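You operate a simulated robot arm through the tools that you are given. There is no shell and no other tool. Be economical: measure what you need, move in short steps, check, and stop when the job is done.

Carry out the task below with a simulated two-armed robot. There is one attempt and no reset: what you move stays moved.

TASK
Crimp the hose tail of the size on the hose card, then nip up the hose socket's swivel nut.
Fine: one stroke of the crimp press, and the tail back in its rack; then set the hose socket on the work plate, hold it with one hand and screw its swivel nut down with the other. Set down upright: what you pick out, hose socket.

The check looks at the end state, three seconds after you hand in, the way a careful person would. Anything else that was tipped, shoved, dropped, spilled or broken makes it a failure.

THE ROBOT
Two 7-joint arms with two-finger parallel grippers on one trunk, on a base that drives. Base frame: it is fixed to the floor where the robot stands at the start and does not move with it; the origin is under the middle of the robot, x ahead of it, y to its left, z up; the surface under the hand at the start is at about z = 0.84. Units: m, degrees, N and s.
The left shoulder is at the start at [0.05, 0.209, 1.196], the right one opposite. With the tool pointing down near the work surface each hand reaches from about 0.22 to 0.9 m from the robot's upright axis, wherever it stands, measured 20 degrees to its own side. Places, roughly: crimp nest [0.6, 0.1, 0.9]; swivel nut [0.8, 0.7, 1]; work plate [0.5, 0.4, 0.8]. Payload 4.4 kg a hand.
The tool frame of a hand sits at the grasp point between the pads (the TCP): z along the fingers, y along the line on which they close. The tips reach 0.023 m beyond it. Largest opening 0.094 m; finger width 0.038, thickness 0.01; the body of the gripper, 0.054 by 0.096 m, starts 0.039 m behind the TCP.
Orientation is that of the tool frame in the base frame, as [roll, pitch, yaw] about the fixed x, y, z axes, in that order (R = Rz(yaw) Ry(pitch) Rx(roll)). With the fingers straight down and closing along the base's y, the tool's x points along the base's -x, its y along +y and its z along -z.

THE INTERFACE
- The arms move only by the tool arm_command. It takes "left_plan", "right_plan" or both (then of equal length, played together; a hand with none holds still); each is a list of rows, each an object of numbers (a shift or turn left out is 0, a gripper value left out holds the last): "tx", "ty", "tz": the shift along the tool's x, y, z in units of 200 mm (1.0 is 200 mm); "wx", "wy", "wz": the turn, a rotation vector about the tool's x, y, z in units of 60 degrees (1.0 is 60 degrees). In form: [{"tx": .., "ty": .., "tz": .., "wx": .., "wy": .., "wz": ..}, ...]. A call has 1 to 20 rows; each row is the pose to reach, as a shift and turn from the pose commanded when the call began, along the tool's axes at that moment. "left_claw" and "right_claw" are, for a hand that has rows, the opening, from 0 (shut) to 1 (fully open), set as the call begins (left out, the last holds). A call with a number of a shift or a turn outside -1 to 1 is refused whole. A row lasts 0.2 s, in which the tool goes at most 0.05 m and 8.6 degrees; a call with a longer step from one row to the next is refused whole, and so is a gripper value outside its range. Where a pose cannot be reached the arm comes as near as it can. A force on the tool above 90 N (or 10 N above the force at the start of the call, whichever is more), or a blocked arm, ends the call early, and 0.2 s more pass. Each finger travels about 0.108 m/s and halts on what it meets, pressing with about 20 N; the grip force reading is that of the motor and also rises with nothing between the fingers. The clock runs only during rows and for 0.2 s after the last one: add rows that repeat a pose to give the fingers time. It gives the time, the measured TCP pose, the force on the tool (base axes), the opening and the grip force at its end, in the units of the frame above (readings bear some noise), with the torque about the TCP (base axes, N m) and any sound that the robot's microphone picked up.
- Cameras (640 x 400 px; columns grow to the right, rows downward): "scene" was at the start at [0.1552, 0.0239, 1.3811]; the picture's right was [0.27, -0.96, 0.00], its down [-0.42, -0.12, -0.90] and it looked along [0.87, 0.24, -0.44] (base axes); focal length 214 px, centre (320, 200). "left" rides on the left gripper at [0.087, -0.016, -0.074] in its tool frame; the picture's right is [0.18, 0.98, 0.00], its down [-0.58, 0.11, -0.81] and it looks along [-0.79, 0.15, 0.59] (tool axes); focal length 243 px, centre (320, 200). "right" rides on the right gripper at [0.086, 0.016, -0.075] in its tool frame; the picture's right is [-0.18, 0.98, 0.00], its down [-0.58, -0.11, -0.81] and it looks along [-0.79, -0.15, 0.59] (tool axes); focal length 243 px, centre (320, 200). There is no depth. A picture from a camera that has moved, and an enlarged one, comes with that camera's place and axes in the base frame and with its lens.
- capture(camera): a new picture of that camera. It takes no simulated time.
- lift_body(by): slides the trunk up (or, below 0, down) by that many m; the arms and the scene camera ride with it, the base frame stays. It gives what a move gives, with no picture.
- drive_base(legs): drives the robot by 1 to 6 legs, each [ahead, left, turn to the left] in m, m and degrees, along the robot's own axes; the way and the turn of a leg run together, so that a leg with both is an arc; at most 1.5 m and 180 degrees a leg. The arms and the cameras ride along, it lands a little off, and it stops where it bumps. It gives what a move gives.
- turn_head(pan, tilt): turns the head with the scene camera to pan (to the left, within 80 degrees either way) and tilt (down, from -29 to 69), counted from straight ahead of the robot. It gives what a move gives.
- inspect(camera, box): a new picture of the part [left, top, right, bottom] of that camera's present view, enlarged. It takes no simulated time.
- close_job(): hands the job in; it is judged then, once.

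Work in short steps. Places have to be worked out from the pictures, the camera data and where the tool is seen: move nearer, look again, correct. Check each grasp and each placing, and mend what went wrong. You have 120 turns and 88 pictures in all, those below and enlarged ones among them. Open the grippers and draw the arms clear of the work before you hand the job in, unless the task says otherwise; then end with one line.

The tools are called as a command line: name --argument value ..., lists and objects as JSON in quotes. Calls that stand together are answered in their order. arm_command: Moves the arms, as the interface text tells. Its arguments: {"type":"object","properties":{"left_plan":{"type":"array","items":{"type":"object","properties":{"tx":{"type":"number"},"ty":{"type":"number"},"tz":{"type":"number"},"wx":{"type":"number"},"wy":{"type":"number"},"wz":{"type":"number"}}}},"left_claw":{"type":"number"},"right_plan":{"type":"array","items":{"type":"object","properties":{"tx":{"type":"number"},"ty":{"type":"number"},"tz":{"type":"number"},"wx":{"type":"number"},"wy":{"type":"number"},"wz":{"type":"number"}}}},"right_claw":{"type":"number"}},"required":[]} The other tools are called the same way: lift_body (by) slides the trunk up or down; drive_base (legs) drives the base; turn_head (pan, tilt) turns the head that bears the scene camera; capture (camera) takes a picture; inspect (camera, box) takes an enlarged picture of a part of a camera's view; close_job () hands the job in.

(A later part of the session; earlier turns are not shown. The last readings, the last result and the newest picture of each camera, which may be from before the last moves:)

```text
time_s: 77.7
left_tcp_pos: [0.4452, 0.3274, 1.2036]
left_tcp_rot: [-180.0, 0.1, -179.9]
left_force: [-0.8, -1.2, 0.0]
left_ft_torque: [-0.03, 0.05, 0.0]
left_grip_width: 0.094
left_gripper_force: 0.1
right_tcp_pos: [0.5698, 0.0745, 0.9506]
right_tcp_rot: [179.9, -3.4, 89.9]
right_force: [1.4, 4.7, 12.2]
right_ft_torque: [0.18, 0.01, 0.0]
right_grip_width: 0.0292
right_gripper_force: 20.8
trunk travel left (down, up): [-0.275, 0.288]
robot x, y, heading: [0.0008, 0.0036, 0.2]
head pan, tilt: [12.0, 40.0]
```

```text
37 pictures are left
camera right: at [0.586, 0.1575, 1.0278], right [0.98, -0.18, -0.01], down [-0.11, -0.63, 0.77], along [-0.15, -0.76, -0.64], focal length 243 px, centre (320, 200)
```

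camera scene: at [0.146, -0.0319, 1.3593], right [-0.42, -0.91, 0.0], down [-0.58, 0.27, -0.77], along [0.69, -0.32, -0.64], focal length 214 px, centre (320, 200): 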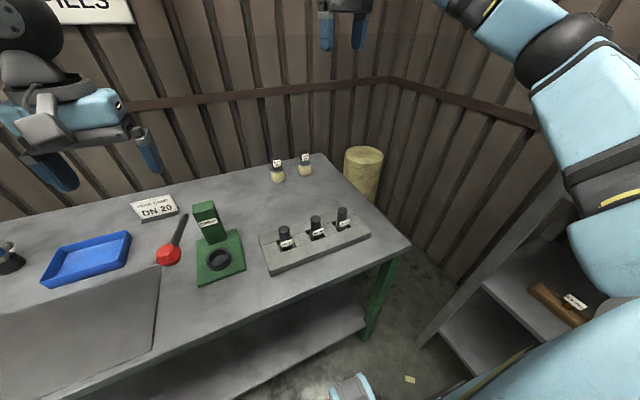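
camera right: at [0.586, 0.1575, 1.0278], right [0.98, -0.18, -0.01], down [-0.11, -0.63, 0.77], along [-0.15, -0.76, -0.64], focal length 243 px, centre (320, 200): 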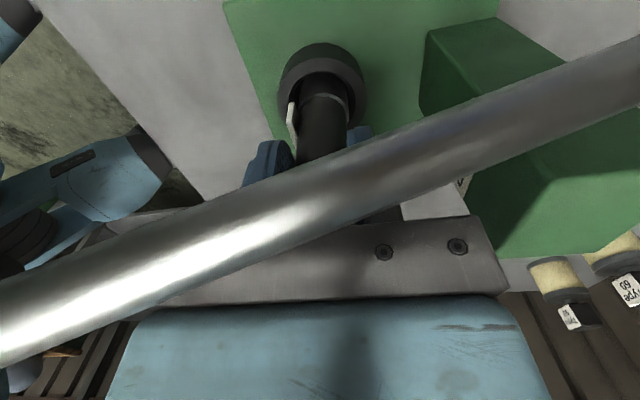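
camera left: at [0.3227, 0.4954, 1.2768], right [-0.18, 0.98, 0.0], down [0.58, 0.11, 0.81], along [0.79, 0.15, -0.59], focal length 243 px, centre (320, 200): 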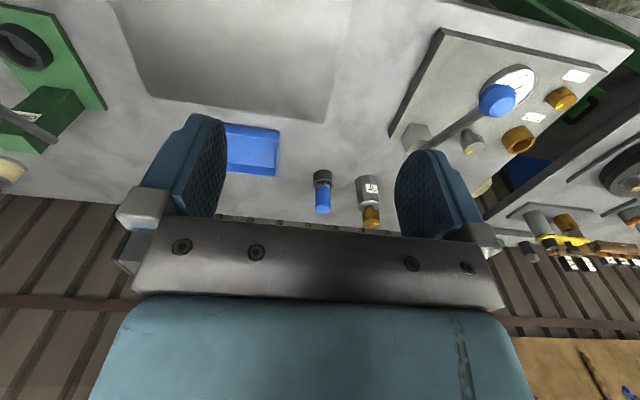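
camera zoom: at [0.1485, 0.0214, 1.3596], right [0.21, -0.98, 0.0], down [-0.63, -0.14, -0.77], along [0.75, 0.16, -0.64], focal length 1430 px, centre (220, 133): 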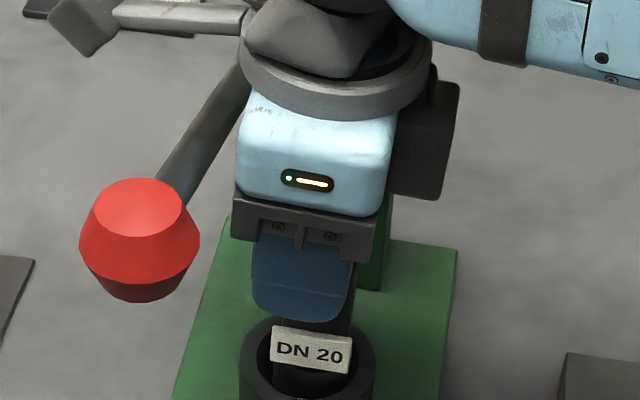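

The tail is seated in the cup with the label clear. I open to 66 mm and rise straight up.

arm_command --right_plan '[{}, {}, {"tx": 0.006, "tz": -0.1}, {"tx": 0.015, "tz": -0.25}, {"tx": 0.027, "tz": -0.45}, {"tx": 0.04, "tz": -0.65}, {"tx": 0.05, "tz": -0.85}, {"tx": 0.059, "tz": -1.0}]' --right_claw 0.7

inspect --camera "scene" --box '[260, 130, 400, 250]'

```text
time_s: 79.5
left_tcp_pos: [0.4458, 0.3272, 1.2014]
left_tcp_rot: [180.0, 0.0, -179.9]
left_force: [0.2, 0.4, -0.6]
left_ft_torque: [-0.02, -0.02, -0.05]
left_grip_width: 0.094
left_gripper_force: 0.1
right_tcp_pos: [0.571, 0.0753, 1.1492]
right_tcp_rot: [180.0, -3.5, 90.0]
right_force: [0.3, -0.7, -0.2]
right_ft_torque: [0.0, -0.01, 0.0]
right_grip_width: 0.0656
right_gripper_force: 0.1
trunk travel left (down, up): [-0.275, 0.288]
robot x, y, heading: [-0.0035, 0.0053, -0.0]
head pan, tilt: [12.0, 40.0]
```

```text
3.33 times, centred on (330, 190) of scene
camera zoom: at [0.1493, 0.0211, 1.3596], right [0.21, -0.98, 0.0], down [-0.63, -0.14, -0.77], along [0.75, 0.16, -0.64], focal length 715 px, centre (287, 233)
```

zoom: 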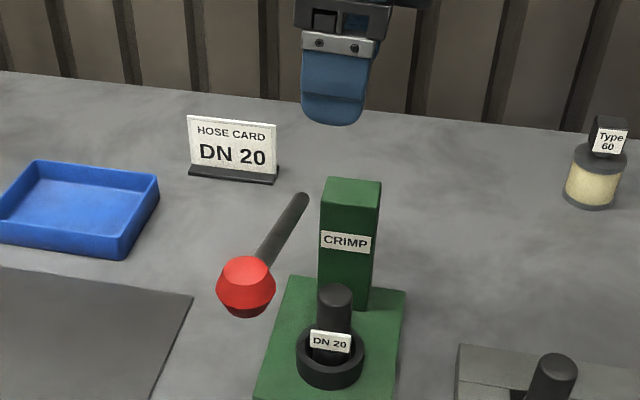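

The tail stands upright in the nest. Now I close the right hand, level it and place it above the knob at (0.466, 0.117).

arm_command --right_plan '[{"ty": -0.1, "wy": -0.02}, {"tx": 0.05, "ty": -0.25, "tz": 0.0, "wy": -0.04}, {"tx": 0.13, "ty": -0.4, "tz": 0.0, "wy": -0.057}, {"tx": 0.21, "ty": -0.525, "tz": 0.05, "wy": -0.057}, {"tx": 0.21, "ty": -0.525, "tz": 0.1, "wy": -0.057}, {"tx": 0.21, "ty": -0.525, "tz": 0.1, "wy": -0.057}]' --right_claw 0

inspect --camera "scene" --box '[220, 100, 400, 250]'

```text
time_s: 80.8
left_tcp_pos: [0.4449, 0.3279, 1.2025]
left_tcp_rot: [180.0, 0.0, -179.9]
left_force: [1.1, -0.6, -0.4]
left_ft_torque: [-0.01, 0.01, -0.01]
left_grip_width: 0.094
left_gripper_force: 0.1
right_tcp_pos: [0.4673, 0.1184, 1.1319]
right_tcp_rot: [179.8, 0.0, 90.0]
right_force: [0.0, -0.5, -0.2]
right_ft_torque: [-0.01, -0.01, -0.01]
right_grip_width: 0.0
right_gripper_force: 20.1
trunk travel left (down, up): [-0.275, 0.288]
robot x, y, heading: [0.0029, 0.0009, 0.1]
head pan, tilt: [12.0, 40.0]
```

```text
2.67 times, centred on (310, 175) of scene
camera zoom: at [0.1495, 0.0212, 1.3596], right [0.21, -0.98, 0.0], down [-0.63, -0.14, -0.77], along [0.75, 0.16, -0.64], focal length 572 px, centre (347, 267)
```

zoom: 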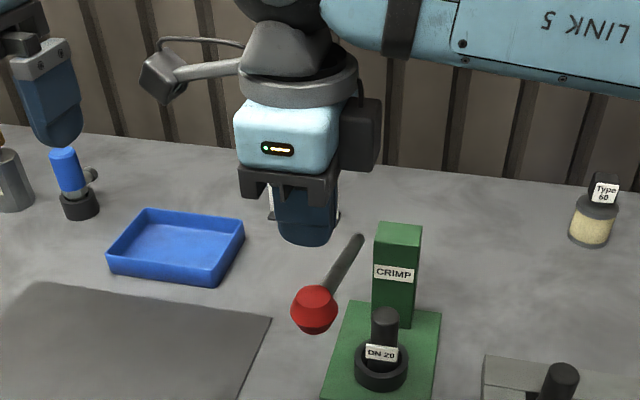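

Positioned above the knob. I press down in small steps, watching force and sound.

arm_command --right_plan '[{"tz": 0.1}, {"tz": 0.2}, {"tz": 0.27}, {"tz": 0.33}, {"tz": 0.4}, {"tz": 0.46}, {"tz": 0.52}]'

```text
time_s: 82.5
left_tcp_pos: [0.4445, 0.3266, 1.2024]
left_tcp_rot: [-180.0, 0.1, -180.0]
left_force: [-0.1, -0.4, 0.2]
left_ft_torque: [0.0, -0.01, 0.01]
left_grip_width: 0.0939
left_gripper_force: 0.0
right_tcp_pos: [0.4647, 0.1182, 1.028]
right_tcp_rot: [179.9, 0.0, 89.9]
right_force: [-6.0, 1.1, 5.7]
right_ft_torque: [0.03, 0.15, -0.01]
right_grip_width: 0.0
right_gripper_force: 20.2
trunk travel left (down, up): [-0.275, 0.288]
robot x, y, heading: [-0.0019, 0.0055, 0.3]
head pan, tilt: [12.0, 40.0]
```

The lever is yielding at about 6 N. Continuing down.

arm_command --right_plan '[{"tz": 0.06}, {"tz": 0.12}, {"tz": 0.18}, {"tz": 0.24}, {"tz": 0.3}, {"tz": 0.36}, {"tz": 0.42}]'

inspect --camera "scene" --box '[220, 120, 400, 250]'

```text
time_s: 83.5
left_tcp_pos: [0.4418, 0.3238, 1.2067]
left_tcp_rot: [179.8, 0.2, -180.0]
left_force: [-0.5, -0.1, 0.2]
left_ft_torque: [0.02, 0.03, 0.01]
left_grip_width: 0.0939
left_gripper_force: 0.0
right_tcp_pos: [0.4646, 0.118, 0.9932]
right_tcp_rot: [179.0, -1.0, 90.0]
right_force: [-21.9, -16.7, 51.0]
right_ft_torque: [-0.39, 0.74, 0.08]
right_grip_width: 0.0001
right_gripper_force: 19.9
trunk travel left (down, up): [-0.275, 0.288]
robot x, y, heading: [-0.0072, 0.001, 0.1]
head pan, tilt: [12.0, 40.0]
stopped in row 5 (right hand): the force on the tool passed its limit at 101 N (the readings are from after the stop); the commanded pose is now the measured one
```

```text
3.08 times, centred on (310, 185) of scene
camera zoom: at [0.1449, 0.0172, 1.3606], right [0.21, -0.98, 0.0], down [-0.63, -0.13, -0.77], along [0.75, 0.16, -0.64], focal length 660 px, centre (351, 246)
```

zoom: 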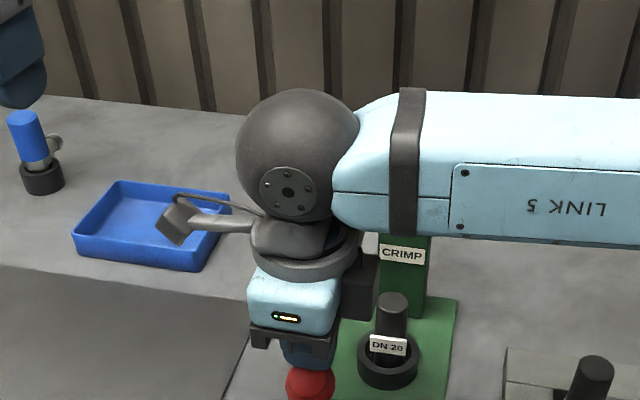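

A hard stop at over 100 N with the knob about 85 mm down — the end of the stroke. I lift slowly off the knob and see how the lever and tail look.

arm_command --right_plan '[{"tz": -0.06}, {"tz": -0.15}, {"tz": -0.25}, {"tz": -0.35}, {"tz": -0.5}, {"tz": -0.7}, {"tz": -0.85}, {"tz": -0.95}]'

inspect --camera "scene" --box '[260, 130, 400, 250]'

```text
time_s: 85.3
left_tcp_pos: [0.4451, 0.328, 1.2031]
left_tcp_rot: [-179.9, 0.0, -179.9]
left_force: [-0.1, 0.7, 0.5]
left_ft_torque: [-0.01, 0.0, 0.0]
left_grip_width: 0.0944
left_gripper_force: 0.1
right_tcp_pos: [0.467, 0.1198, 1.1763]
right_tcp_rot: [179.3, -0.6, 89.8]
right_force: [-0.2, 1.2, 0.4]
right_ft_torque: [0.0, -0.01, 0.02]
right_grip_width: 0.0
right_gripper_force: 19.6
trunk travel left (down, up): [-0.275, 0.288]
robot x, y, heading: [0.0007, 0.0029, 0.1]
head pan, tilt: [12.0, 40.0]
```

```text
3.33 times, centred on (330, 190) of scene
camera zoom: at [0.1494, 0.021, 1.3596], right [0.21, -0.98, 0.0], down [-0.63, -0.14, -0.77], along [0.75, 0.16, -0.64], focal length 715 px, centre (287, 233)
```

zoom: 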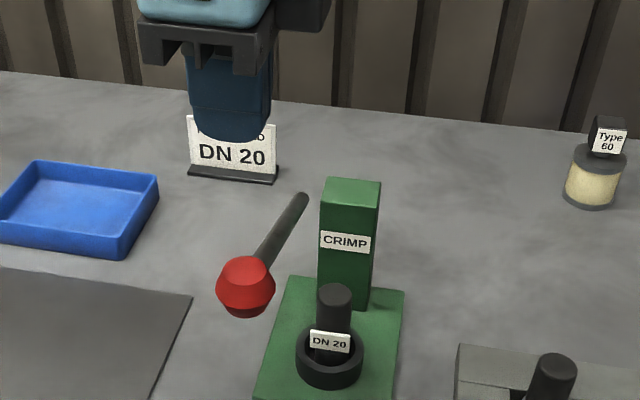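

The lever sprang back up and the tail still stands in the nest: one full stroke done. I open and move back over the tail, levelled.

arm_command --right_plan '[{"tx": -0.05, "ty": 0.1}, {"tx": -0.1, "ty": 0.22, "wx": 0.006, "wy": -0.005}, {"tx": -0.15, "ty": 0.34, "wx": 0.012, "wy": -0.01}, {"tx": -0.2, "ty": 0.46, "tz": 0.06, "wx": 0.012, "wy": -0.01}, {"tx": -0.245, "ty": 0.515, "tz": 0.13, "wx": 0.012, "wy": -0.01}, {"tx": -0.245, "ty": 0.515, "tz": 0.13, "wx": 0.012, "wy": -0.01}]' --right_claw 0.7

```text
time_s: 86.7
left_tcp_pos: [0.446, 0.3268, 1.2027]
left_tcp_rot: [180.0, -0.1, -179.8]
left_force: [0.6, 0.0, -0.7]
left_ft_torque: [-0.01, 0.01, -0.01]
left_grip_width: 0.094
left_gripper_force: 0.0
right_tcp_pos: [0.5729, 0.0694, 1.1513]
right_tcp_rot: [-179.9, 0.0, 89.8]
right_force: [-0.4, -0.3, -0.2]
right_ft_torque: [-0.03, -0.02, -0.03]
right_grip_width: 0.0657
right_gripper_force: 0.0
trunk travel left (down, up): [-0.275, 0.288]
robot x, y, heading: [-0.0002, 0.002, 0.1]
head pan, tilt: [12.0, 40.0]
```

Aligned. Descending to grasp height 0.953 and closing.

arm_command --right_plan '[{"tx": 0.006, "ty": -0.012, "tz": 0.2}, {"tx": 0.006, "ty": -0.012, "tz": 0.4}, {"tx": 0.006, "ty": -0.012, "tz": 0.6}, {"tx": 0.006, "ty": -0.012, "tz": 0.75}, {"tx": 0.006, "ty": -0.012, "tz": 0.87}, {"tx": 0.006, "ty": -0.012, "tz": 0.95}, {"tx": 0.006, "ty": -0.012, "tz": 0.99}, {"tx": 0.006, "ty": -0.012, "tz": 0.99}]'

arm_command --right_plan '[{}, {}, {}, {}]' --right_claw 0

inspect --camera "scene" --box '[275, 150, 395, 250]'

```text
time_s: 88.5
left_tcp_pos: [0.4462, 0.3277, 1.2014]
left_tcp_rot: [-179.9, -0.1, -179.8]
left_force: [0.6, -0.1, 0.7]
left_ft_torque: [0.02, -0.01, 0.03]
left_grip_width: 0.0939
left_gripper_force: 0.0
right_tcp_pos: [0.5663, 0.0692, 0.9545]
right_tcp_rot: [-180.0, -0.1, 89.8]
right_force: [-0.5, -0.4, 0.0]
right_ft_torque: [0.01, 0.02, 0.02]
right_grip_width: 0.066
right_gripper_force: 0.0
trunk travel left (down, up): [-0.275, 0.288]
robot x, y, heading: [0.0001, 0.0041, 0.0]
head pan, tilt: [12.0, 40.0]
```

```text
time_s: 89.5
left_tcp_pos: [0.4469, 0.3263, 1.2037]
left_tcp_rot: [179.9, 0.1, -179.9]
left_force: [0.0, -0.2, 0.1]
left_ft_torque: [-0.01, 0.01, 0.02]
left_grip_width: 0.0937
left_gripper_force: 0.1
right_tcp_pos: [0.5672, 0.0681, 0.9533]
right_tcp_rot: [-180.0, 0.0, 89.8]
right_force: [1.4, 0.4, 1.6]
right_ft_torque: [0.04, -0.07, 0.01]
right_grip_width: 0.0292
right_gripper_force: 20.0
trunk travel left (down, up): [-0.275, 0.288]
robot x, y, heading: [0.0022, 0.0049, 0.2]
head pan, tilt: [12.0, 40.0]
```

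```text
4.00 times, centred on (335, 200) of scene
camera zoom: at [0.1498, 0.0208, 1.3596], right [0.21, -0.98, 0.0], down [-0.63, -0.14, -0.77], along [0.75, 0.16, -0.64], focal length 858 px, centre (260, 200)
```

zoom: 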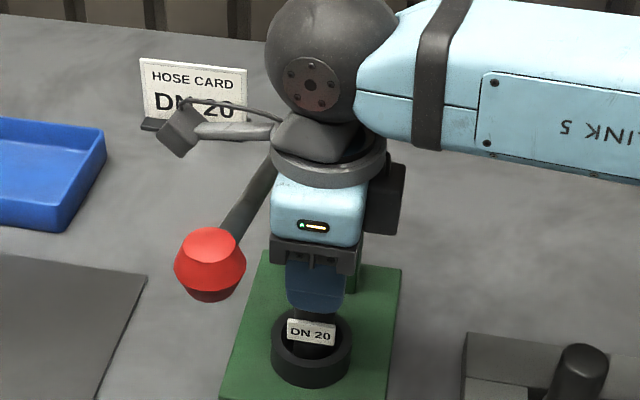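

Firm, centred grip. Lifting straight out and carrying to above the rack slot at (0.538, -0.2015).

arm_command --right_plan '[{"tz": -0.1}, {"tz": -0.2}, {"tz": -0.35}, {"tz": -0.5}, {"tz": -0.65}, {"tz": -0.8}, {"tz": -0.9}]'

arm_command --right_plan '[{"tx": -0.15, "ty": -0.02}, {"tx": -0.35, "ty": -0.05}, {"tx": -0.55, "ty": -0.08}, {"tx": -0.75, "ty": -0.11}, {"tx": -0.95, "ty": -0.14}, {"tx": -1.0, "ty": -0.145}]'

arm_command --right_plan '[{"tx": -0.12, "tz": 0.05}, {"tx": -0.24, "tz": 0.15}, {"tx": -0.345, "tz": 0.25}, {"tx": -0.345, "tz": 0.3}, {"tx": -0.345, "tz": 0.3}]'

turn_head --pan -12 --tilt 45

inspect --camera "scene" --box '[290, 120, 430, 240]'

```text
time_s: 91.1
left_tcp_pos: [0.4451, 0.3274, 1.2019]
left_tcp_rot: [180.0, 0.0, -179.9]
left_force: [-0.6, -0.5, -0.1]
left_ft_torque: [-0.01, -0.01, -0.01]
left_grip_width: 0.094
left_gripper_force: 0.0
right_tcp_pos: [0.5667, 0.0697, 1.1329]
right_tcp_rot: [179.9, 0.0, 89.8]
right_force: [0.2, -0.7, -2.1]
right_ft_torque: [-0.03, 0.02, 0.02]
right_grip_width: 0.0294
right_gripper_force: 19.7
trunk travel left (down, up): [-0.275, 0.288]
robot x, y, heading: [-0.0025, 0.0037, 0.2]
head pan, tilt: [12.0, 40.0]
```

```text
time_s: 92.5
left_tcp_pos: [0.4465, 0.3276, 1.2028]
left_tcp_rot: [180.0, 0.1, -179.9]
left_force: [0.5, 0.9, -0.6]
left_ft_torque: [-0.03, 0.0, 0.0]
left_grip_width: 0.0942
left_gripper_force: 0.0
right_tcp_pos: [0.5364, -0.1298, 1.1349]
right_tcp_rot: [-180.0, 0.0, 89.8]
right_force: [-0.2, -0.5, -2.8]
right_ft_torque: [-0.02, 0.04, -0.02]
right_grip_width: 0.0291
right_gripper_force: 20.1
trunk travel left (down, up): [-0.275, 0.288]
robot x, y, heading: [-0.0001, 0.0062, -0.0]
head pan, tilt: [12.0, 40.0]
```

```text
time_s: 93.7
left_tcp_pos: [0.4458, 0.3271, 1.2026]
left_tcp_rot: [-180.0, -0.1, -179.9]
left_force: [0.1, -0.8, 0.5]
left_ft_torque: [0.0, -0.02, 0.02]
left_grip_width: 0.0937
left_gripper_force: 0.0
right_tcp_pos: [0.5368, -0.2003, 1.0732]
right_tcp_rot: [-180.0, -0.1, 89.8]
right_force: [-0.8, -0.2, -1.5]
right_ft_torque: [0.02, 0.01, 0.04]
right_grip_width: 0.029
right_gripper_force: 20.1
trunk travel left (down, up): [-0.275, 0.288]
robot x, y, heading: [-0.0001, 0.0023, 0.1]
head pan, tilt: [12.0, 40.0]
```

```text
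time_s: 94.6
left_tcp_pos: [0.4461, 0.3272, 1.2018]
left_tcp_rot: [-180.0, -0.1, -179.9]
left_force: [-1.0, -0.4, 0.4]
left_ft_torque: [0.01, 0.01, 0.04]
left_grip_width: 0.0942
left_gripper_force: 0.0
right_tcp_pos: [0.5383, -0.1992, 1.0728]
right_tcp_rot: [-180.0, 0.0, 89.8]
right_force: [-0.2, -0.3, -2.2]
right_ft_torque: [0.02, 0.03, -0.03]
right_grip_width: 0.0292
right_gripper_force: 20.0
trunk travel left (down, up): [-0.275, 0.288]
robot x, y, heading: [0.0016, 0.0019, -0.0]
head pan, tilt: [-12.0, 45.0]
```

```text
3.33 times, centred on (360, 180) of scene
camera zoom: at [0.1465, -0.0137, 1.3523], right [-0.2, -0.98, 0.0], down [-0.69, 0.14, -0.71], along [0.69, -0.14, -0.71], focal length 715 px, centre (187, 267)
```

zoom: 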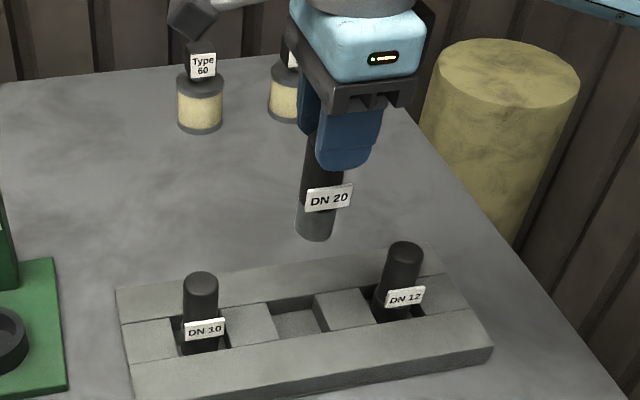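

The tail's projected landing (297, 334 px) coincides with the slot. Lowering into it.

arm_command --right_plan '[{"tx": -0.005, "tz": 0.15}, {"tx": -0.005, "tz": 0.3}, {"tx": -0.005, "tz": 0.42}, {"tx": -0.005, "tz": 0.52}, {"tx": -0.005, "tz": 0.59}, {"tx": -0.005, "tz": 0.63}, {"tx": -0.005, "tz": 0.65}, {"tx": -0.005, "tz": 0.655}]'

inspect --camera "scene" --box '[290, 120, 430, 240]'

```text
time_s: 96.4
left_tcp_pos: [0.4454, 0.3274, 1.2043]
left_tcp_rot: [179.9, 0.1, -179.9]
left_force: [-0.2, 1.2, -0.3]
left_ft_torque: [-0.03, 0.02, -0.01]
left_grip_width: 0.0938
left_gripper_force: 0.1
right_tcp_pos: [0.5386, -0.1993, 0.9434]
right_tcp_rot: [179.8, -0.1, 89.7]
right_force: [3.1, -2.6, 12.1]
right_ft_torque: [-0.25, -0.08, -0.01]
right_grip_width: 0.0292
right_gripper_force: 20.0
trunk travel left (down, up): [-0.275, 0.288]
robot x, y, heading: [0.0013, 0.0036, -0.1]
head pan, tilt: [-12.0, 45.0]
```

```text
3.33 times, centred on (360, 180) of scene
camera zoom: at [0.1456, -0.0137, 1.3527], right [-0.21, -0.98, 0.0], down [-0.69, 0.15, -0.71], along [0.69, -0.15, -0.71], focal length 715 px, centre (187, 267)
```

zoom: 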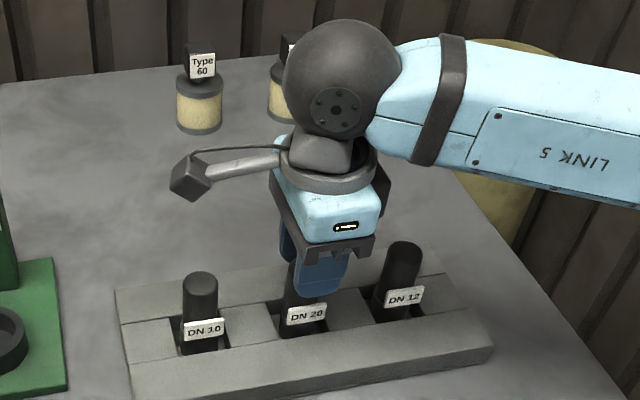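

Seated with 12 N at the expected height. I release and rise straight up.

arm_command --right_plan '[{}, {}, {}, {"tz": -0.1}, {"tz": -0.25}, {"tz": -0.45}, {"tz": -0.65}, {"tz": -0.85}, {"tz": -1.0}]' --right_claw 0.7

inspect --camera "scene" --box '[200, 100, 440, 260]'

```text
time_s: 98.4
left_tcp_pos: [0.4459, 0.3275, 1.202]
left_tcp_rot: [-180.0, 0.0, -179.9]
left_force: [-0.3, 1.3, 0.0]
left_ft_torque: [0.01, -0.02, 0.0]
left_grip_width: 0.0939
left_gripper_force: 0.0
right_tcp_pos: [0.5349, -0.2011, 1.1413]
right_tcp_rot: [180.0, 0.0, 89.8]
right_force: [0.2, 0.7, 0.3]
right_ft_torque: [-0.02, -0.01, -0.04]
right_grip_width: 0.066
right_gripper_force: 0.0
trunk travel left (down, up): [-0.275, 0.288]
robot x, y, heading: [0.0073, 0.003, -0.1]
head pan, tilt: [-12.0, 45.0]
```

```text
2.50 times, centred on (320, 180) of scene
camera zoom: at [0.1461, -0.0134, 1.3523], right [-0.21, -0.98, 0.0], down [-0.69, 0.15, -0.71], along [0.69, -0.15, -0.71], focal length 536 px, centre (320, 250)
```

zoom: 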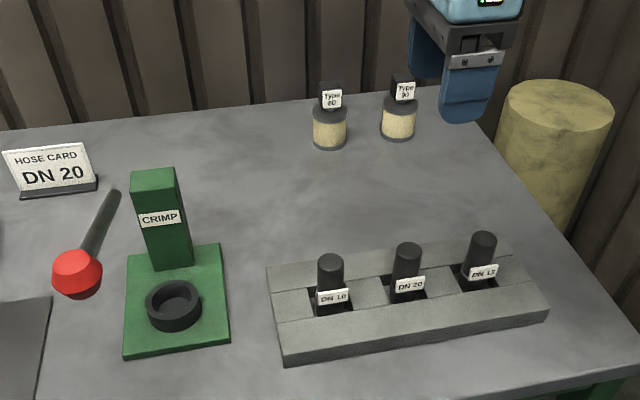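

The DN 20 tail is back upright in its slot, and press and lever look untouched. Next the hose socket: I drive left 0.45 m so the left hand can reach it, then look.

drive_base --legs '[[0, 0.45, 0]]'

turn_head --pan 15 --tilt 35

capture --camera "scene"

```text
time_s: 103.0
left_tcp_pos: [0.4455, 0.7839, 1.2021]
left_tcp_rot: [180.0, 0.1, -179.9]
left_force: [-0.3, 0.2, 0.0]
left_ft_torque: [-0.03, 0.0, 0.01]
left_grip_width: 0.094
left_gripper_force: 0.1
right_tcp_pos: [0.5346, 0.2553, 1.1414]
right_tcp_rot: [-180.0, 0.0, 89.8]
right_force: [0.2, 0.9, -0.6]
right_ft_torque: [0.02, -0.03, 0.05]
right_grip_width: 0.0658
right_gripper_force: 0.1
trunk travel left (down, up): [-0.275, 0.288]
robot x, y, heading: [-0.0004, 0.4599, -0.1]
head pan, tilt: [-12.0, 45.0]
```

```text
time_s: 103.9
left_tcp_pos: [0.4448, 0.7842, 1.2032]
left_tcp_rot: [179.9, 0.1, -179.9]
left_force: [-0.4, -0.2, -0.1]
left_ft_torque: [-0.01, 0.01, -0.01]
left_grip_width: 0.0942
left_gripper_force: 0.0
right_tcp_pos: [0.5348, 0.2565, 1.1415]
right_tcp_rot: [-180.0, 0.0, 89.9]
right_force: [-0.3, 0.0, -0.7]
right_ft_torque: [-0.02, -0.02, 0.0]
right_grip_width: 0.066
right_gripper_force: 0.1
trunk travel left (down, up): [-0.275, 0.288]
robot x, y, heading: [0.0005, 0.4601, 0.0]
head pan, tilt: [15.0, 35.0]
```

```text
28 pictures are left
camera scene: at [0.1506, 0.4828, 1.3671], right [0.26, -0.97, 0.0], down [-0.55, -0.15, -0.82], along [0.79, 0.21, -0.57], focal length 214 px, centre (320, 200)
```

scene: 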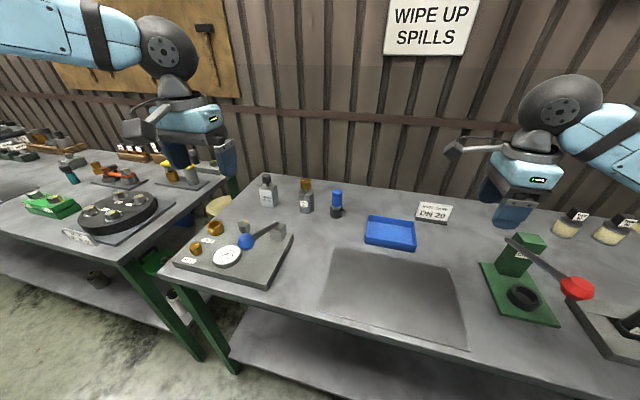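

The work plate spans roughly x 0.40–0.63, y 0.20–0.55. I zoom in on the fittings to measure the socket.

inspect --camera "scene" --box '[250, 165, 360, 225]'

```text
5.82 times, centred on (305, 195) of scene
camera zoom: at [0.1506, 0.4828, 1.3671], right [0.26, -0.97, 0.0], down [-0.55, -0.15, -0.82], along [0.79, 0.21, -0.57], focal length 1248 px, centre (407, 229)
```

zoom: 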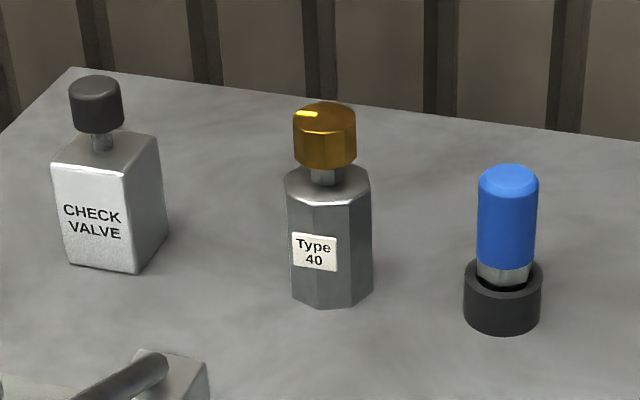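

The socket is at about (0.794, 0.708): body top z≈0.924, brass nut z 0.945–0.98, body about 56 mm across with flats suiting an approach heading near 22°. I'll grip the body from the front, tilted so the nut stays free. First I yaw and tilt the left hand in free air.

arm_command --left_plan '[{"wz": -0.13}, {"wz": -0.26}, {"wz": -0.375}]'

arm_command --left_plan '[{"wy": -0.13}, {"wy": -0.26}, {"wy": -0.39}, {"wy": -0.52}, {"wy": -0.65}, {"wy": -0.717}, {"wy": -0.717}]'

```text
time_s: 104.7
left_tcp_pos: [0.445, 0.7842, 1.2025]
left_tcp_rot: [180.0, -0.1, -157.2]
left_force: [0.3, 1.4, 0.0]
left_ft_torque: [0.0, 0.02, -0.02]
left_grip_width: 0.0939
left_gripper_force: 0.1
right_tcp_pos: [0.5345, 0.2547, 1.1405]
right_tcp_rot: [179.9, 0.0, 89.8]
right_force: [-0.5, -1.0, -0.8]
right_ft_torque: [-0.03, 0.0, 0.02]
right_grip_width: 0.0658
right_gripper_force: 0.0
trunk travel left (down, up): [-0.275, 0.288]
robot x, y, heading: [-0.0003, 0.4606, 0.4]
head pan, tilt: [15.0, 35.0]
```

```text
time_s: 106.3
left_tcp_pos: [0.4439, 0.7844, 1.203]
left_tcp_rot: [-180.0, 43.1, -157.5]
left_force: [0.2, 0.0, 0.0]
left_ft_torque: [-0.02, -0.03, 0.0]
left_grip_width: 0.0939
left_gripper_force: 0.1
right_tcp_pos: [0.5353, 0.2556, 1.1421]
right_tcp_rot: [-180.0, -0.1, 89.9]
right_force: [0.6, 0.2, -0.5]
right_ft_torque: [-0.01, -0.01, 0.0]
right_grip_width: 0.0657
right_gripper_force: 0.1
trunk travel left (down, up): [-0.275, 0.288]
robot x, y, heading: [-0.0011, 0.4607, -0.0]
head pan, tilt: [15.0, 35.0]
```

Tilt is as commanded. Moving to the pre-grasp point about 0.15 m short of the socket along the fingers.

arm_command --left_plan '[{"tx": 0.006, "ty": -0.13, "tz": 0.16}, {"tx": 0.012, "ty": -0.26, "tz": 0.33}, {"tx": 0.018, "ty": -0.39, "tz": 0.5}, {"tx": 0.024, "ty": -0.51, "tz": 0.665}, {"tx": 0.024, "ty": -0.51, "tz": 0.665}]'

arm_command --left_plan '[{"tx": 0.006, "ty": -0.13, "tz": 0.16}, {"tx": 0.012, "ty": -0.26, "tz": 0.33}, {"tx": 0.018, "ty": -0.39, "tz": 0.5}, {"tx": 0.024, "ty": -0.51, "tz": 0.665}, {"tx": 0.024, "ty": -0.51, "tz": 0.665}]'

capture --camera "scene"

capture --camera "left"

```text
time_s: 107.5
left_tcp_pos: [0.564, 0.7234, 1.1008]
left_tcp_rot: [180.0, 43.1, -157.5]
left_force: [0.1, -0.7, -0.3]
left_ft_torque: [0.02, -0.02, -0.03]
left_grip_width: 0.0941
left_gripper_force: 0.1
right_tcp_pos: [0.5338, 0.2552, 1.1425]
right_tcp_rot: [179.9, 0.0, 89.9]
right_force: [0.0, -0.7, 0.6]
right_ft_torque: [-0.02, -0.03, -0.03]
right_grip_width: 0.0656
right_gripper_force: 0.0
trunk travel left (down, up): [-0.275, 0.288]
robot x, y, heading: [-0.0034, 0.4608, -0.2]
head pan, tilt: [15.0, 35.0]
```

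```text
time_s: 108.7
left_tcp_pos: [0.6616, 0.6978, 1.0242]
left_tcp_rot: [-180.0, 42.9, -157.5]
left_force: [0.5, -0.5, 0.2]
left_ft_torque: [0.02, 0.02, -0.01]
left_grip_width: 0.094
left_gripper_force: 0.0
left hand out of reach, approached as far as the arm can: row 3, 4, 5
right_tcp_pos: [0.5353, 0.2541, 1.1407]
right_tcp_rot: [-179.9, 0.0, 89.8]
right_force: [0.1, -0.1, -0.1]
right_ft_torque: [0.03, 0.02, 0.01]
right_grip_width: 0.0659
right_gripper_force: 0.0
trunk travel left (down, up): [-0.275, 0.288]
robot x, y, heading: [-0.0007, 0.4578, 0.1]
head pan, tilt: [15.0, 35.0]
```

```text
26 pictures are left
camera scene: at [0.1509, 0.4829, 1.3671], right [0.26, -0.97, 0.0], down [-0.55, -0.15, -0.82], along [0.79, 0.21, -0.57], focal length 214 px, centre (320, 200)
```

scene: 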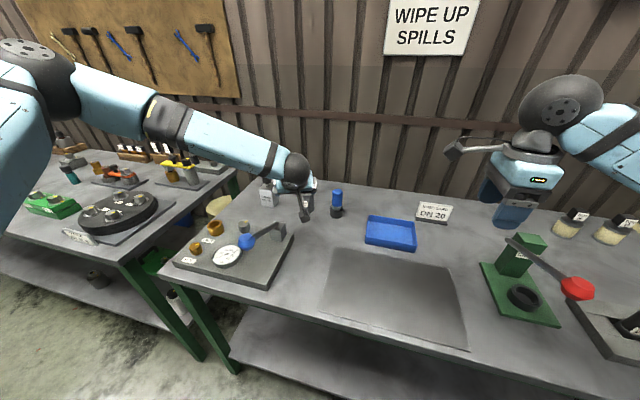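

```text
25 pictures are left
camera left: at [0.5629, 0.6403, 1.0207], right [-0.5, 0.86, -0.13], down [-0.16, 0.05, 0.99], along [0.85, 0.51, 0.11], focal length 243 px, centre (320, 200)
```

left: 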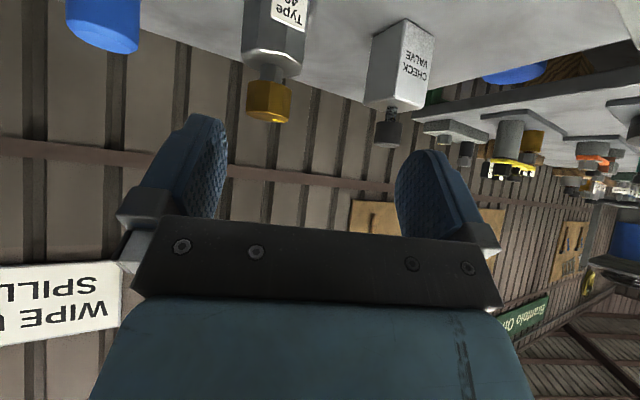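

The tilted posture isn't reachable that far out. Instead I'll lift the socket vertically by its brass nut, set it on the plate, and use the tilted body hold there. Backing off and straightening the left hand.

arm_command --left_plan '[{"tz": -0.12}, {"tz": -0.25}, {"tz": -0.38}, {"tz": -0.5}]'

arm_command --left_plan '[{"wy": 0.13}, {"wy": 0.26}, {"wy": 0.39}, {"wy": 0.52}, {"wy": 0.65}, {"wy": 0.715}, {"wy": 0.715}]'

```text
time_s: 109.7
left_tcp_pos: [0.5959, 0.6711, 1.098]
left_tcp_rot: [-180.0, 43.0, -157.5]
left_force: [-0.6, -0.4, -0.6]
left_ft_torque: [0.04, -0.01, -0.02]
left_grip_width: 0.0939
left_gripper_force: 0.0
right_tcp_pos: [0.5333, 0.2553, 1.142]
right_tcp_rot: [180.0, -0.1, 89.9]
right_force: [-0.1, 0.0, 0.1]
right_ft_torque: [0.0, 0.03, 0.02]
right_grip_width: 0.0658
right_gripper_force: 0.0
trunk travel left (down, up): [-0.275, 0.288]
robot x, y, heading: [0.0001, 0.4598, 0.1]
head pan, tilt: [15.0, 35.0]
```

```text
time_s: 111.3
left_tcp_pos: [0.5959, 0.6719, 1.0979]
left_tcp_rot: [-179.9, 0.2, -157.5]
left_force: [-0.4, -0.5, 0.5]
left_ft_torque: [0.03, -0.02, -0.02]
left_grip_width: 0.0938
left_gripper_force: 0.0
right_tcp_pos: [0.535, 0.2547, 1.1401]
right_tcp_rot: [-180.0, 0.1, 89.8]
right_force: [0.5, 0.7, 0.1]
right_ft_torque: [-0.02, -0.03, -0.01]
right_grip_width: 0.0658
right_gripper_force: 0.1
trunk travel left (down, up): [-0.275, 0.288]
robot x, y, heading: [-0.0018, 0.4599, 0.2]
head pan, tilt: [15.0, 35.0]
```

Vertical again. Moving over the socket's nut at z 1.07.

arm_command --left_plan '[{"tx": -0.2, "ty": -0.04, "tz": 0.02}, {"tx": -0.4, "ty": -0.085, "tz": 0.05}, {"tx": -0.6, "ty": -0.13, "tz": 0.08}, {"tx": -0.8, "ty": -0.17, "tz": 0.11}, {"tx": -0.983, "ty": -0.2125, "tz": 0.14}, {"tx": -0.983, "ty": -0.2125, "tz": 0.14}]'

capture --camera "left"

inspect --camera "scene" --box '[250, 150, 360, 225]'

```text
time_s: 112.7
left_tcp_pos: [0.7171, 0.7573, 1.0878]
left_tcp_rot: [180.0, 0.1, -157.3]
left_force: [0.8, -0.4, 0.3]
left_ft_torque: [-0.01, -0.01, 0.02]
left_grip_width: 0.0941
left_gripper_force: 0.1
left hand out of reach, approached as far as the arm can: row 2, 3, 4, 5, 6
right_tcp_pos: [0.5343, 0.2538, 1.14]
right_tcp_rot: [-180.0, 0.1, 89.9]
right_force: [0.0, 0.2, 0.7]
right_ft_torque: [0.0, -0.01, 0.03]
right_grip_width: 0.066
right_gripper_force: 0.0
trunk travel left (down, up): [-0.275, 0.288]
robot x, y, heading: [-0.0006, 0.4608, -0.1]
head pan, tilt: [15.0, 35.0]
```

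```text
24 pictures are left
camera left: at [0.643, 0.7095, 1.1634], right [-0.55, 0.84, 0.0], down [0.49, 0.32, 0.81], along [0.68, 0.44, -0.59], focal length 243 px, centre (320, 200)
```

left: 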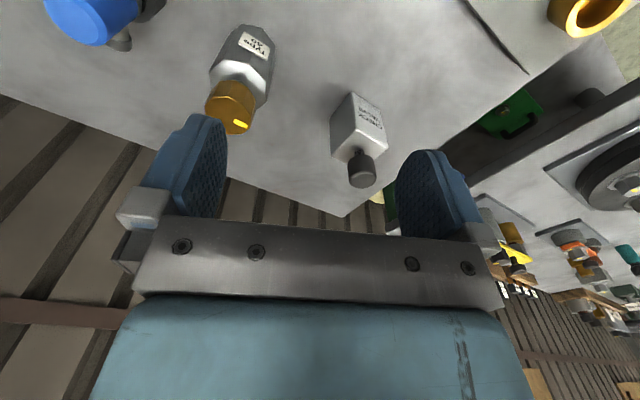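

```text
5.33 times, centred on (305, 188) of scene
camera zoom: at [0.1507, 0.4828, 1.3671], right [0.26, -0.97, 0.0], down [-0.55, -0.15, -0.82], along [0.79, 0.21, -0.57], focal length 1144 px, centre (400, 267)
```

zoom: 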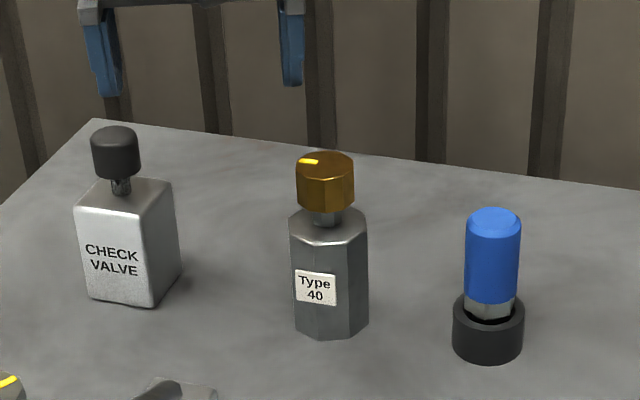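

The left arm is limited toward its inner side in this posture; the right arm has had much more range, so the right hand will fetch the socket. I retract the left hand up and back first.

arm_command --left_plan '[{"tz": -0.2}, {"tx": 0.15, "tz": -0.35}, {"tx": 0.32, "ty": 0.1, "tz": -0.4}, {"tx": 0.5, "ty": 0.2, "tz": -0.45}, {"tx": 0.65, "ty": 0.25, "tz": -0.5}]'

arm_command --left_plan '[{"tx": 0.2}, {"tx": 0.4}, {"tx": 0.6}, {"tx": 0.7}]'

drive_base --legs '[[0, 0.28, 0]]'

```text
time_s: 113.9
left_tcp_pos: [0.5743, 0.7514, 1.1911]
left_tcp_rot: [179.9, 0.2, -157.4]
left_force: [-0.6, 0.0, 0.1]
left_ft_torque: [-0.01, -0.01, -0.03]
left_grip_width: 0.0941
left_gripper_force: 0.0
right_tcp_pos: [0.534, 0.2555, 1.1421]
right_tcp_rot: [-180.0, -0.2, 89.7]
right_force: [0.1, 0.2, -0.5]
right_ft_torque: [0.02, -0.01, 0.0]
right_grip_width: 0.0659
right_gripper_force: 0.1
trunk travel left (down, up): [-0.275, 0.288]
robot x, y, heading: [0.0018, 0.4593, 0.0]
head pan, tilt: [15.0, 35.0]
```

```text
time_s: 114.9
left_tcp_pos: [0.4479, 0.6985, 1.1873]
left_tcp_rot: [179.9, 0.1, -157.4]
left_force: [0.6, -0.4, -0.5]
left_ft_torque: [-0.01, -0.01, -0.01]
left_grip_width: 0.0941
left_gripper_force: 0.1
right_tcp_pos: [0.5346, 0.2557, 1.1427]
right_tcp_rot: [-179.9, 0.0, 89.9]
right_force: [-0.4, 0.6, 1.0]
right_ft_torque: [-0.03, 0.01, -0.05]
right_grip_width: 0.0656
right_gripper_force: 0.0
trunk travel left (down, up): [-0.275, 0.288]
robot x, y, heading: [-0.0026, 0.4595, -0.0]
head pan, tilt: [15.0, 35.0]
```

```text
time_s: 117.9
left_tcp_pos: [0.4482, 0.9793, 1.1874]
left_tcp_rot: [-180.0, 0.0, -157.6]
left_force: [-0.4, 0.9, -0.1]
left_ft_torque: [-0.01, -0.01, 0.0]
left_grip_width: 0.0941
left_gripper_force: 0.1
right_tcp_pos: [0.5339, 0.5374, 1.1416]
right_tcp_rot: [-180.0, 0.0, 89.8]
right_force: [0.0, 0.5, 0.1]
right_ft_torque: [0.0, -0.02, 0.01]
right_grip_width: 0.0657
right_gripper_force: 0.1
trunk travel left (down, up): [-0.275, 0.288]
robot x, y, heading: [-0.001, 0.7402, 0.1]
head pan, tilt: [15.0, 35.0]
```

Base is at y 0.74. I turn the right hand to yaw -157.5 (heading 22.5°) and tilt it 43°, to try the direct body grip with the right arm.

arm_command --right_plan '[{"wz": -0.14}, {"wz": -0.28}, {"wz": -0.42}, {"wz": -0.56}, {"wz": -0.7}, {"wz": -0.84}, {"wz": -0.94}]' --right_claw 1

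arm_command --right_plan '[{"wz": -0.14}, {"wz": -0.28}, {"wz": -0.42}, {"wz": -0.56}, {"wz": -0.7}, {"wz": -0.84}, {"wz": -0.94}]'

arm_command --right_plan '[{"wy": -0.13}, {"wy": -0.26}, {"wy": -0.39}, {"wy": -0.52}, {"wy": -0.65}, {"wy": -0.717}, {"wy": -0.717}]'

```text
time_s: 119.5
left_tcp_pos: [0.4479, 0.9799, 1.1863]
left_tcp_rot: [-180.0, 0.1, -157.5]
left_force: [0.0, -0.2, 0.9]
left_ft_torque: [0.0, -0.03, -0.02]
left_grip_width: 0.0939
left_gripper_force: 0.0
right_tcp_pos: [0.5337, 0.5367, 1.1417]
right_tcp_rot: [179.9, 0.0, 146.2]
right_force: [0.8, -0.7, 0.3]
right_ft_torque: [0.04, -0.01, -0.03]
right_grip_width: 0.0939
right_gripper_force: 0.1
trunk travel left (down, up): [-0.275, 0.288]
robot x, y, heading: [0.0008, 0.7417, 0.3]
head pan, tilt: [15.0, 35.0]
```

```text
time_s: 121.1
left_tcp_pos: [0.4473, 0.9805, 1.1873]
left_tcp_rot: [-179.9, 0.1, -157.5]
left_force: [0.8, -0.3, -0.5]
left_ft_torque: [0.0, 0.0, 0.01]
left_grip_width: 0.0939
left_gripper_force: 0.0
right_tcp_pos: [0.5347, 0.5375, 1.1423]
right_tcp_rot: [-180.0, 0.1, -157.3]
right_force: [-0.4, 0.8, 0.6]
right_ft_torque: [-0.02, 0.01, 0.03]
right_grip_width: 0.0938
right_gripper_force: 0.0
trunk travel left (down, up): [-0.275, 0.288]
robot x, y, heading: [-0.0025, 0.7446, 0.0]
head pan, tilt: [15.0, 35.0]
```

```text
time_s: 122.7
left_tcp_pos: [0.4479, 0.9798, 1.1872]
left_tcp_rot: [179.9, 0.1, -157.6]
left_force: [0.2, -0.1, -0.1]
left_ft_torque: [0.0, -0.01, 0.01]
left_grip_width: 0.094
left_gripper_force: 0.0
right_tcp_pos: [0.5331, 0.537, 1.1416]
right_tcp_rot: [179.9, 43.0, -157.5]
right_force: [-0.1, -0.3, 0.3]
right_ft_torque: [0.01, 0.02, 0.01]
right_grip_width: 0.0941
right_gripper_force: 0.1
trunk travel left (down, up): [-0.275, 0.288]
robot x, y, heading: [-0.0024, 0.7403, -0.1]
head pan, tilt: [15.0, 35.0]
```

Fine so far. Moving to the pre-grasp point.

arm_command --right_plan '[{"tx": -0.04, "ty": 0.06, "tz": 0.18}, {"tx": -0.08, "ty": 0.12, "tz": 0.36}, {"tx": -0.12, "ty": 0.18, "tz": 0.54}, {"tx": -0.16, "ty": 0.24, "tz": 0.72}, {"tx": -0.206, "ty": 0.29, "tz": 0.9}, {"tx": -0.206, "ty": 0.29, "tz": 0.9}]'

turn_head --pan 0 --tilt 35

inspect --camera "scene" --box '[240, 110, 420, 240]'

capture --camera "right"

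```text
time_s: 124.1
left_tcp_pos: [0.4467, 0.9791, 1.1877]
left_tcp_rot: [-179.9, 0.2, -157.4]
left_force: [-0.2, 0.3, -0.9]
left_ft_torque: [0.04, -0.01, 0.02]
left_grip_width: 0.094
left_gripper_force: 0.1
right_tcp_pos: [0.6523, 0.6506, 1.0377]
right_tcp_rot: [179.9, 43.2, -157.5]
right_force: [-0.2, -0.3, -1.1]
right_ft_torque: [-0.01, 0.02, -0.02]
right_grip_width: 0.0938
right_gripper_force: 0.1
trunk travel left (down, up): [-0.275, 0.288]
robot x, y, heading: [-0.0026, 0.7444, 0.0]
head pan, tilt: [15.0, 35.0]
```

```text
time_s: 124.9
left_tcp_pos: [0.4463, 0.9784, 1.1881]
left_tcp_rot: [180.0, 0.1, -157.5]
left_force: [0.4, -0.6, -0.1]
left_ft_torque: [-0.02, 0.02, -0.03]
left_grip_width: 0.0941
left_gripper_force: 0.2
right_tcp_pos: [0.6534, 0.65, 1.036]
right_tcp_rot: [179.9, 43.0, -157.4]
right_force: [0.2, 0.8, -0.7]
right_ft_torque: [0.04, 0.02, -0.01]
right_grip_width: 0.0942
right_gripper_force: 0.1
trunk travel left (down, up): [-0.275, 0.288]
robot x, y, heading: [-0.0024, 0.7421, 0.0]
head pan, tilt: [0.0, 35.0]
```

```text
3.08 times, centred on (330, 175) of scene
camera zoom: at [0.1531, 0.7424, 1.3671], right [0.0, -1.0, 0.0], down [-0.57, 0.0, -0.82], along [0.82, 0.0, -0.57], focal length 660 px, centre (289, 277)
```

zoom: 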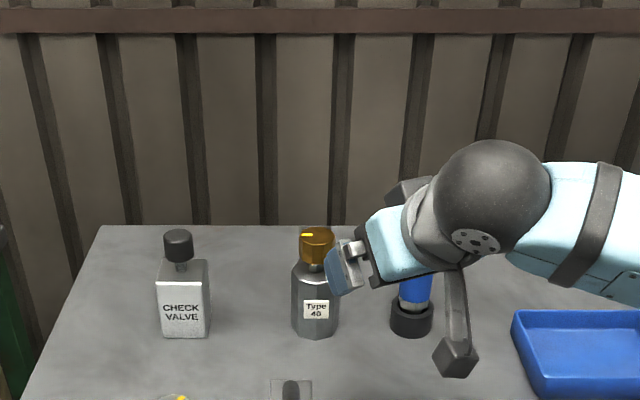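

```text
21 pictures are left
camera right: at [0.5409, 0.6221, 1.0312], right [-0.25, 0.96, 0.13], down [-0.07, -0.15, 0.99], along [0.96, 0.24, 0.11], focal length 243 px, centre (320, 200)
```

right: 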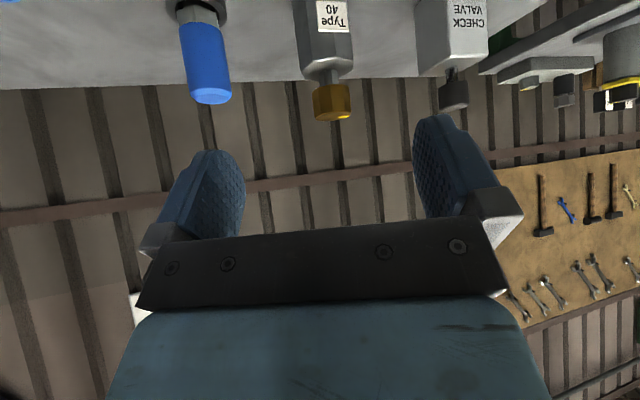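

The right arm reaches well, and the socket refines to (0.7945, 0.710), straight along the fingers. I advance to 70% and check.

arm_command --right_plan '[{"tz": 0.15}, {"ty": 0.003, "tz": 0.3}, {"ty": 0.005, "tz": 0.45}, {"ty": 0.007, "tz": 0.58}, {"ty": 0.007, "tz": 0.7}, {"ty": 0.007, "tz": 0.7}]'

inspect --camera "scene" --box '[270, 150, 390, 250]'

capture --camera "right"

```text
time_s: 126.3
left_tcp_pos: [0.4474, 0.9799, 1.1864]
left_tcp_rot: [-179.9, 0.2, -157.4]
left_force: [-0.8, 0.7, 0.0]
left_ft_torque: [0.02, 0.01, 0.02]
left_grip_width: 0.0942
left_gripper_force: 0.1
right_tcp_pos: [0.7388, 0.6883, 0.936]
right_tcp_rot: [180.0, 43.0, -157.5]
right_force: [0.1, 0.5, 0.6]
right_ft_torque: [0.0, -0.01, 0.01]
right_grip_width: 0.094
right_gripper_force: 0.1
trunk travel left (down, up): [-0.275, 0.288]
robot x, y, heading: [-0.0018, 0.7437, 0.3]
head pan, tilt: [0.0, 35.0]
```

```text
4.00 times, centred on (330, 200) of scene
camera zoom: at [0.1526, 0.742, 1.3672], right [0.0, -1.0, 0.0], down [-0.57, 0.0, -0.82], along [0.82, 0.0, -0.57], focal length 858 px, centre (280, 200)
```

zoom: 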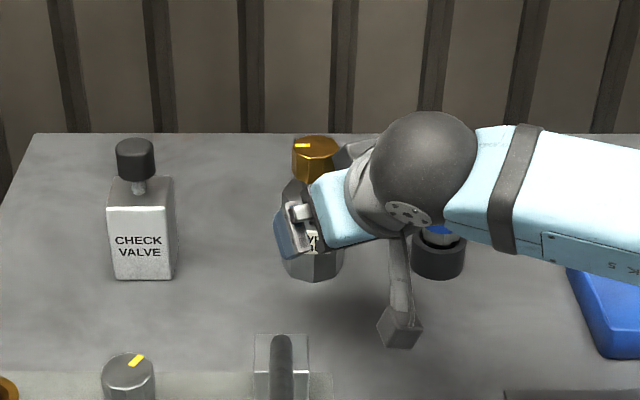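

```text
19 pictures are left
camera right: at [0.6277, 0.6594, 0.9305], right [-0.25, 0.96, 0.13], down [-0.07, -0.15, 0.99], along [0.96, 0.24, 0.11], focal length 243 px, centre (320, 200)
```

right: 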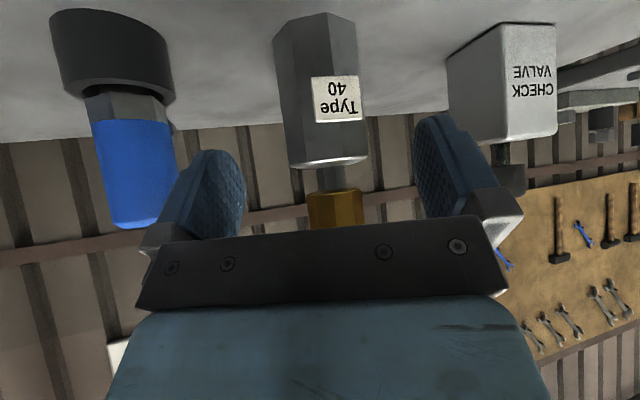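

The body is centred between the pads. Advancing the last 55 mm slowly.

arm_command --right_plan '[{"tz": 0.07}, {"tz": 0.14}, {"tz": 0.2}, {"tz": 0.25}, {"tz": 0.28}, {"tz": 0.28}]'

capture --camera "right"

```text
time_s: 127.7
left_tcp_pos: [0.4477, 0.981, 1.188]
left_tcp_rot: [180.0, 0.1, -157.6]
left_force: [0.1, 0.3, 0.0]
left_ft_torque: [0.0, -0.01, 0.03]
left_grip_width: 0.0941
left_gripper_force: 0.0
right_tcp_pos: [0.7749, 0.7013, 0.8942]
right_tcp_rot: [179.9, 43.1, -157.5]
right_force: [-0.2, -0.1, 0.1]
right_ft_torque: [0.02, -0.02, 0.0]
right_grip_width: 0.0941
right_gripper_force: 0.0
trunk travel left (down, up): [-0.275, 0.288]
robot x, y, heading: [-0.001, 0.7448, -0.1]
head pan, tilt: [0.0, 35.0]
```

```text
18 pictures are left
camera right: at [0.6635, 0.673, 0.8893], right [-0.25, 0.96, 0.13], down [-0.07, -0.15, 0.99], along [0.96, 0.24, 0.11], focal length 243 px, centre (320, 200)
```

right: 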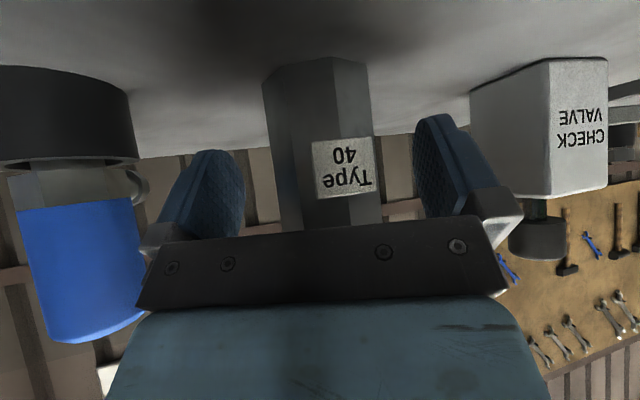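

No contact yet and well placed; closing on the body.

arm_command --right_plan '[{}, {}, {}]' --right_claw 0

inspect --camera "scene" --box '[290, 160, 370, 230]'

```text
time_s: 128.5
left_tcp_pos: [0.4478, 0.9791, 1.1859]
left_tcp_rot: [180.0, 0.0, -157.5]
left_force: [-0.3, 0.6, -0.7]
left_ft_torque: [0.0, 0.02, -0.02]
left_grip_width: 0.094
left_gripper_force: 0.1
right_tcp_pos: [0.7754, 0.7019, 0.8947]
right_tcp_rot: [179.8, 42.9, -157.5]
right_force: [0.5, 1.9, 1.3]
right_ft_torque: [-0.07, -0.03, 0.03]
right_grip_width: 0.0593
right_gripper_force: 19.9
trunk travel left (down, up): [-0.275, 0.288]
robot x, y, heading: [-0.0029, 0.7424, -0.0]
head pan, tilt: [0.0, 35.0]
```

```text
5.71 times, centred on (330, 195) of scene
camera zoom: at [0.153, 0.7425, 1.3671], right [0.0, -1.0, 0.0], down [-0.57, 0.0, -0.82], along [0.82, 0.0, -0.57], focal length 1226 px, centre (263, 229)
```

zoom: 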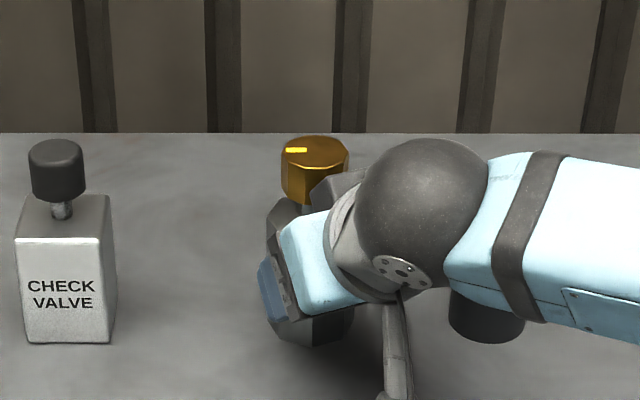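

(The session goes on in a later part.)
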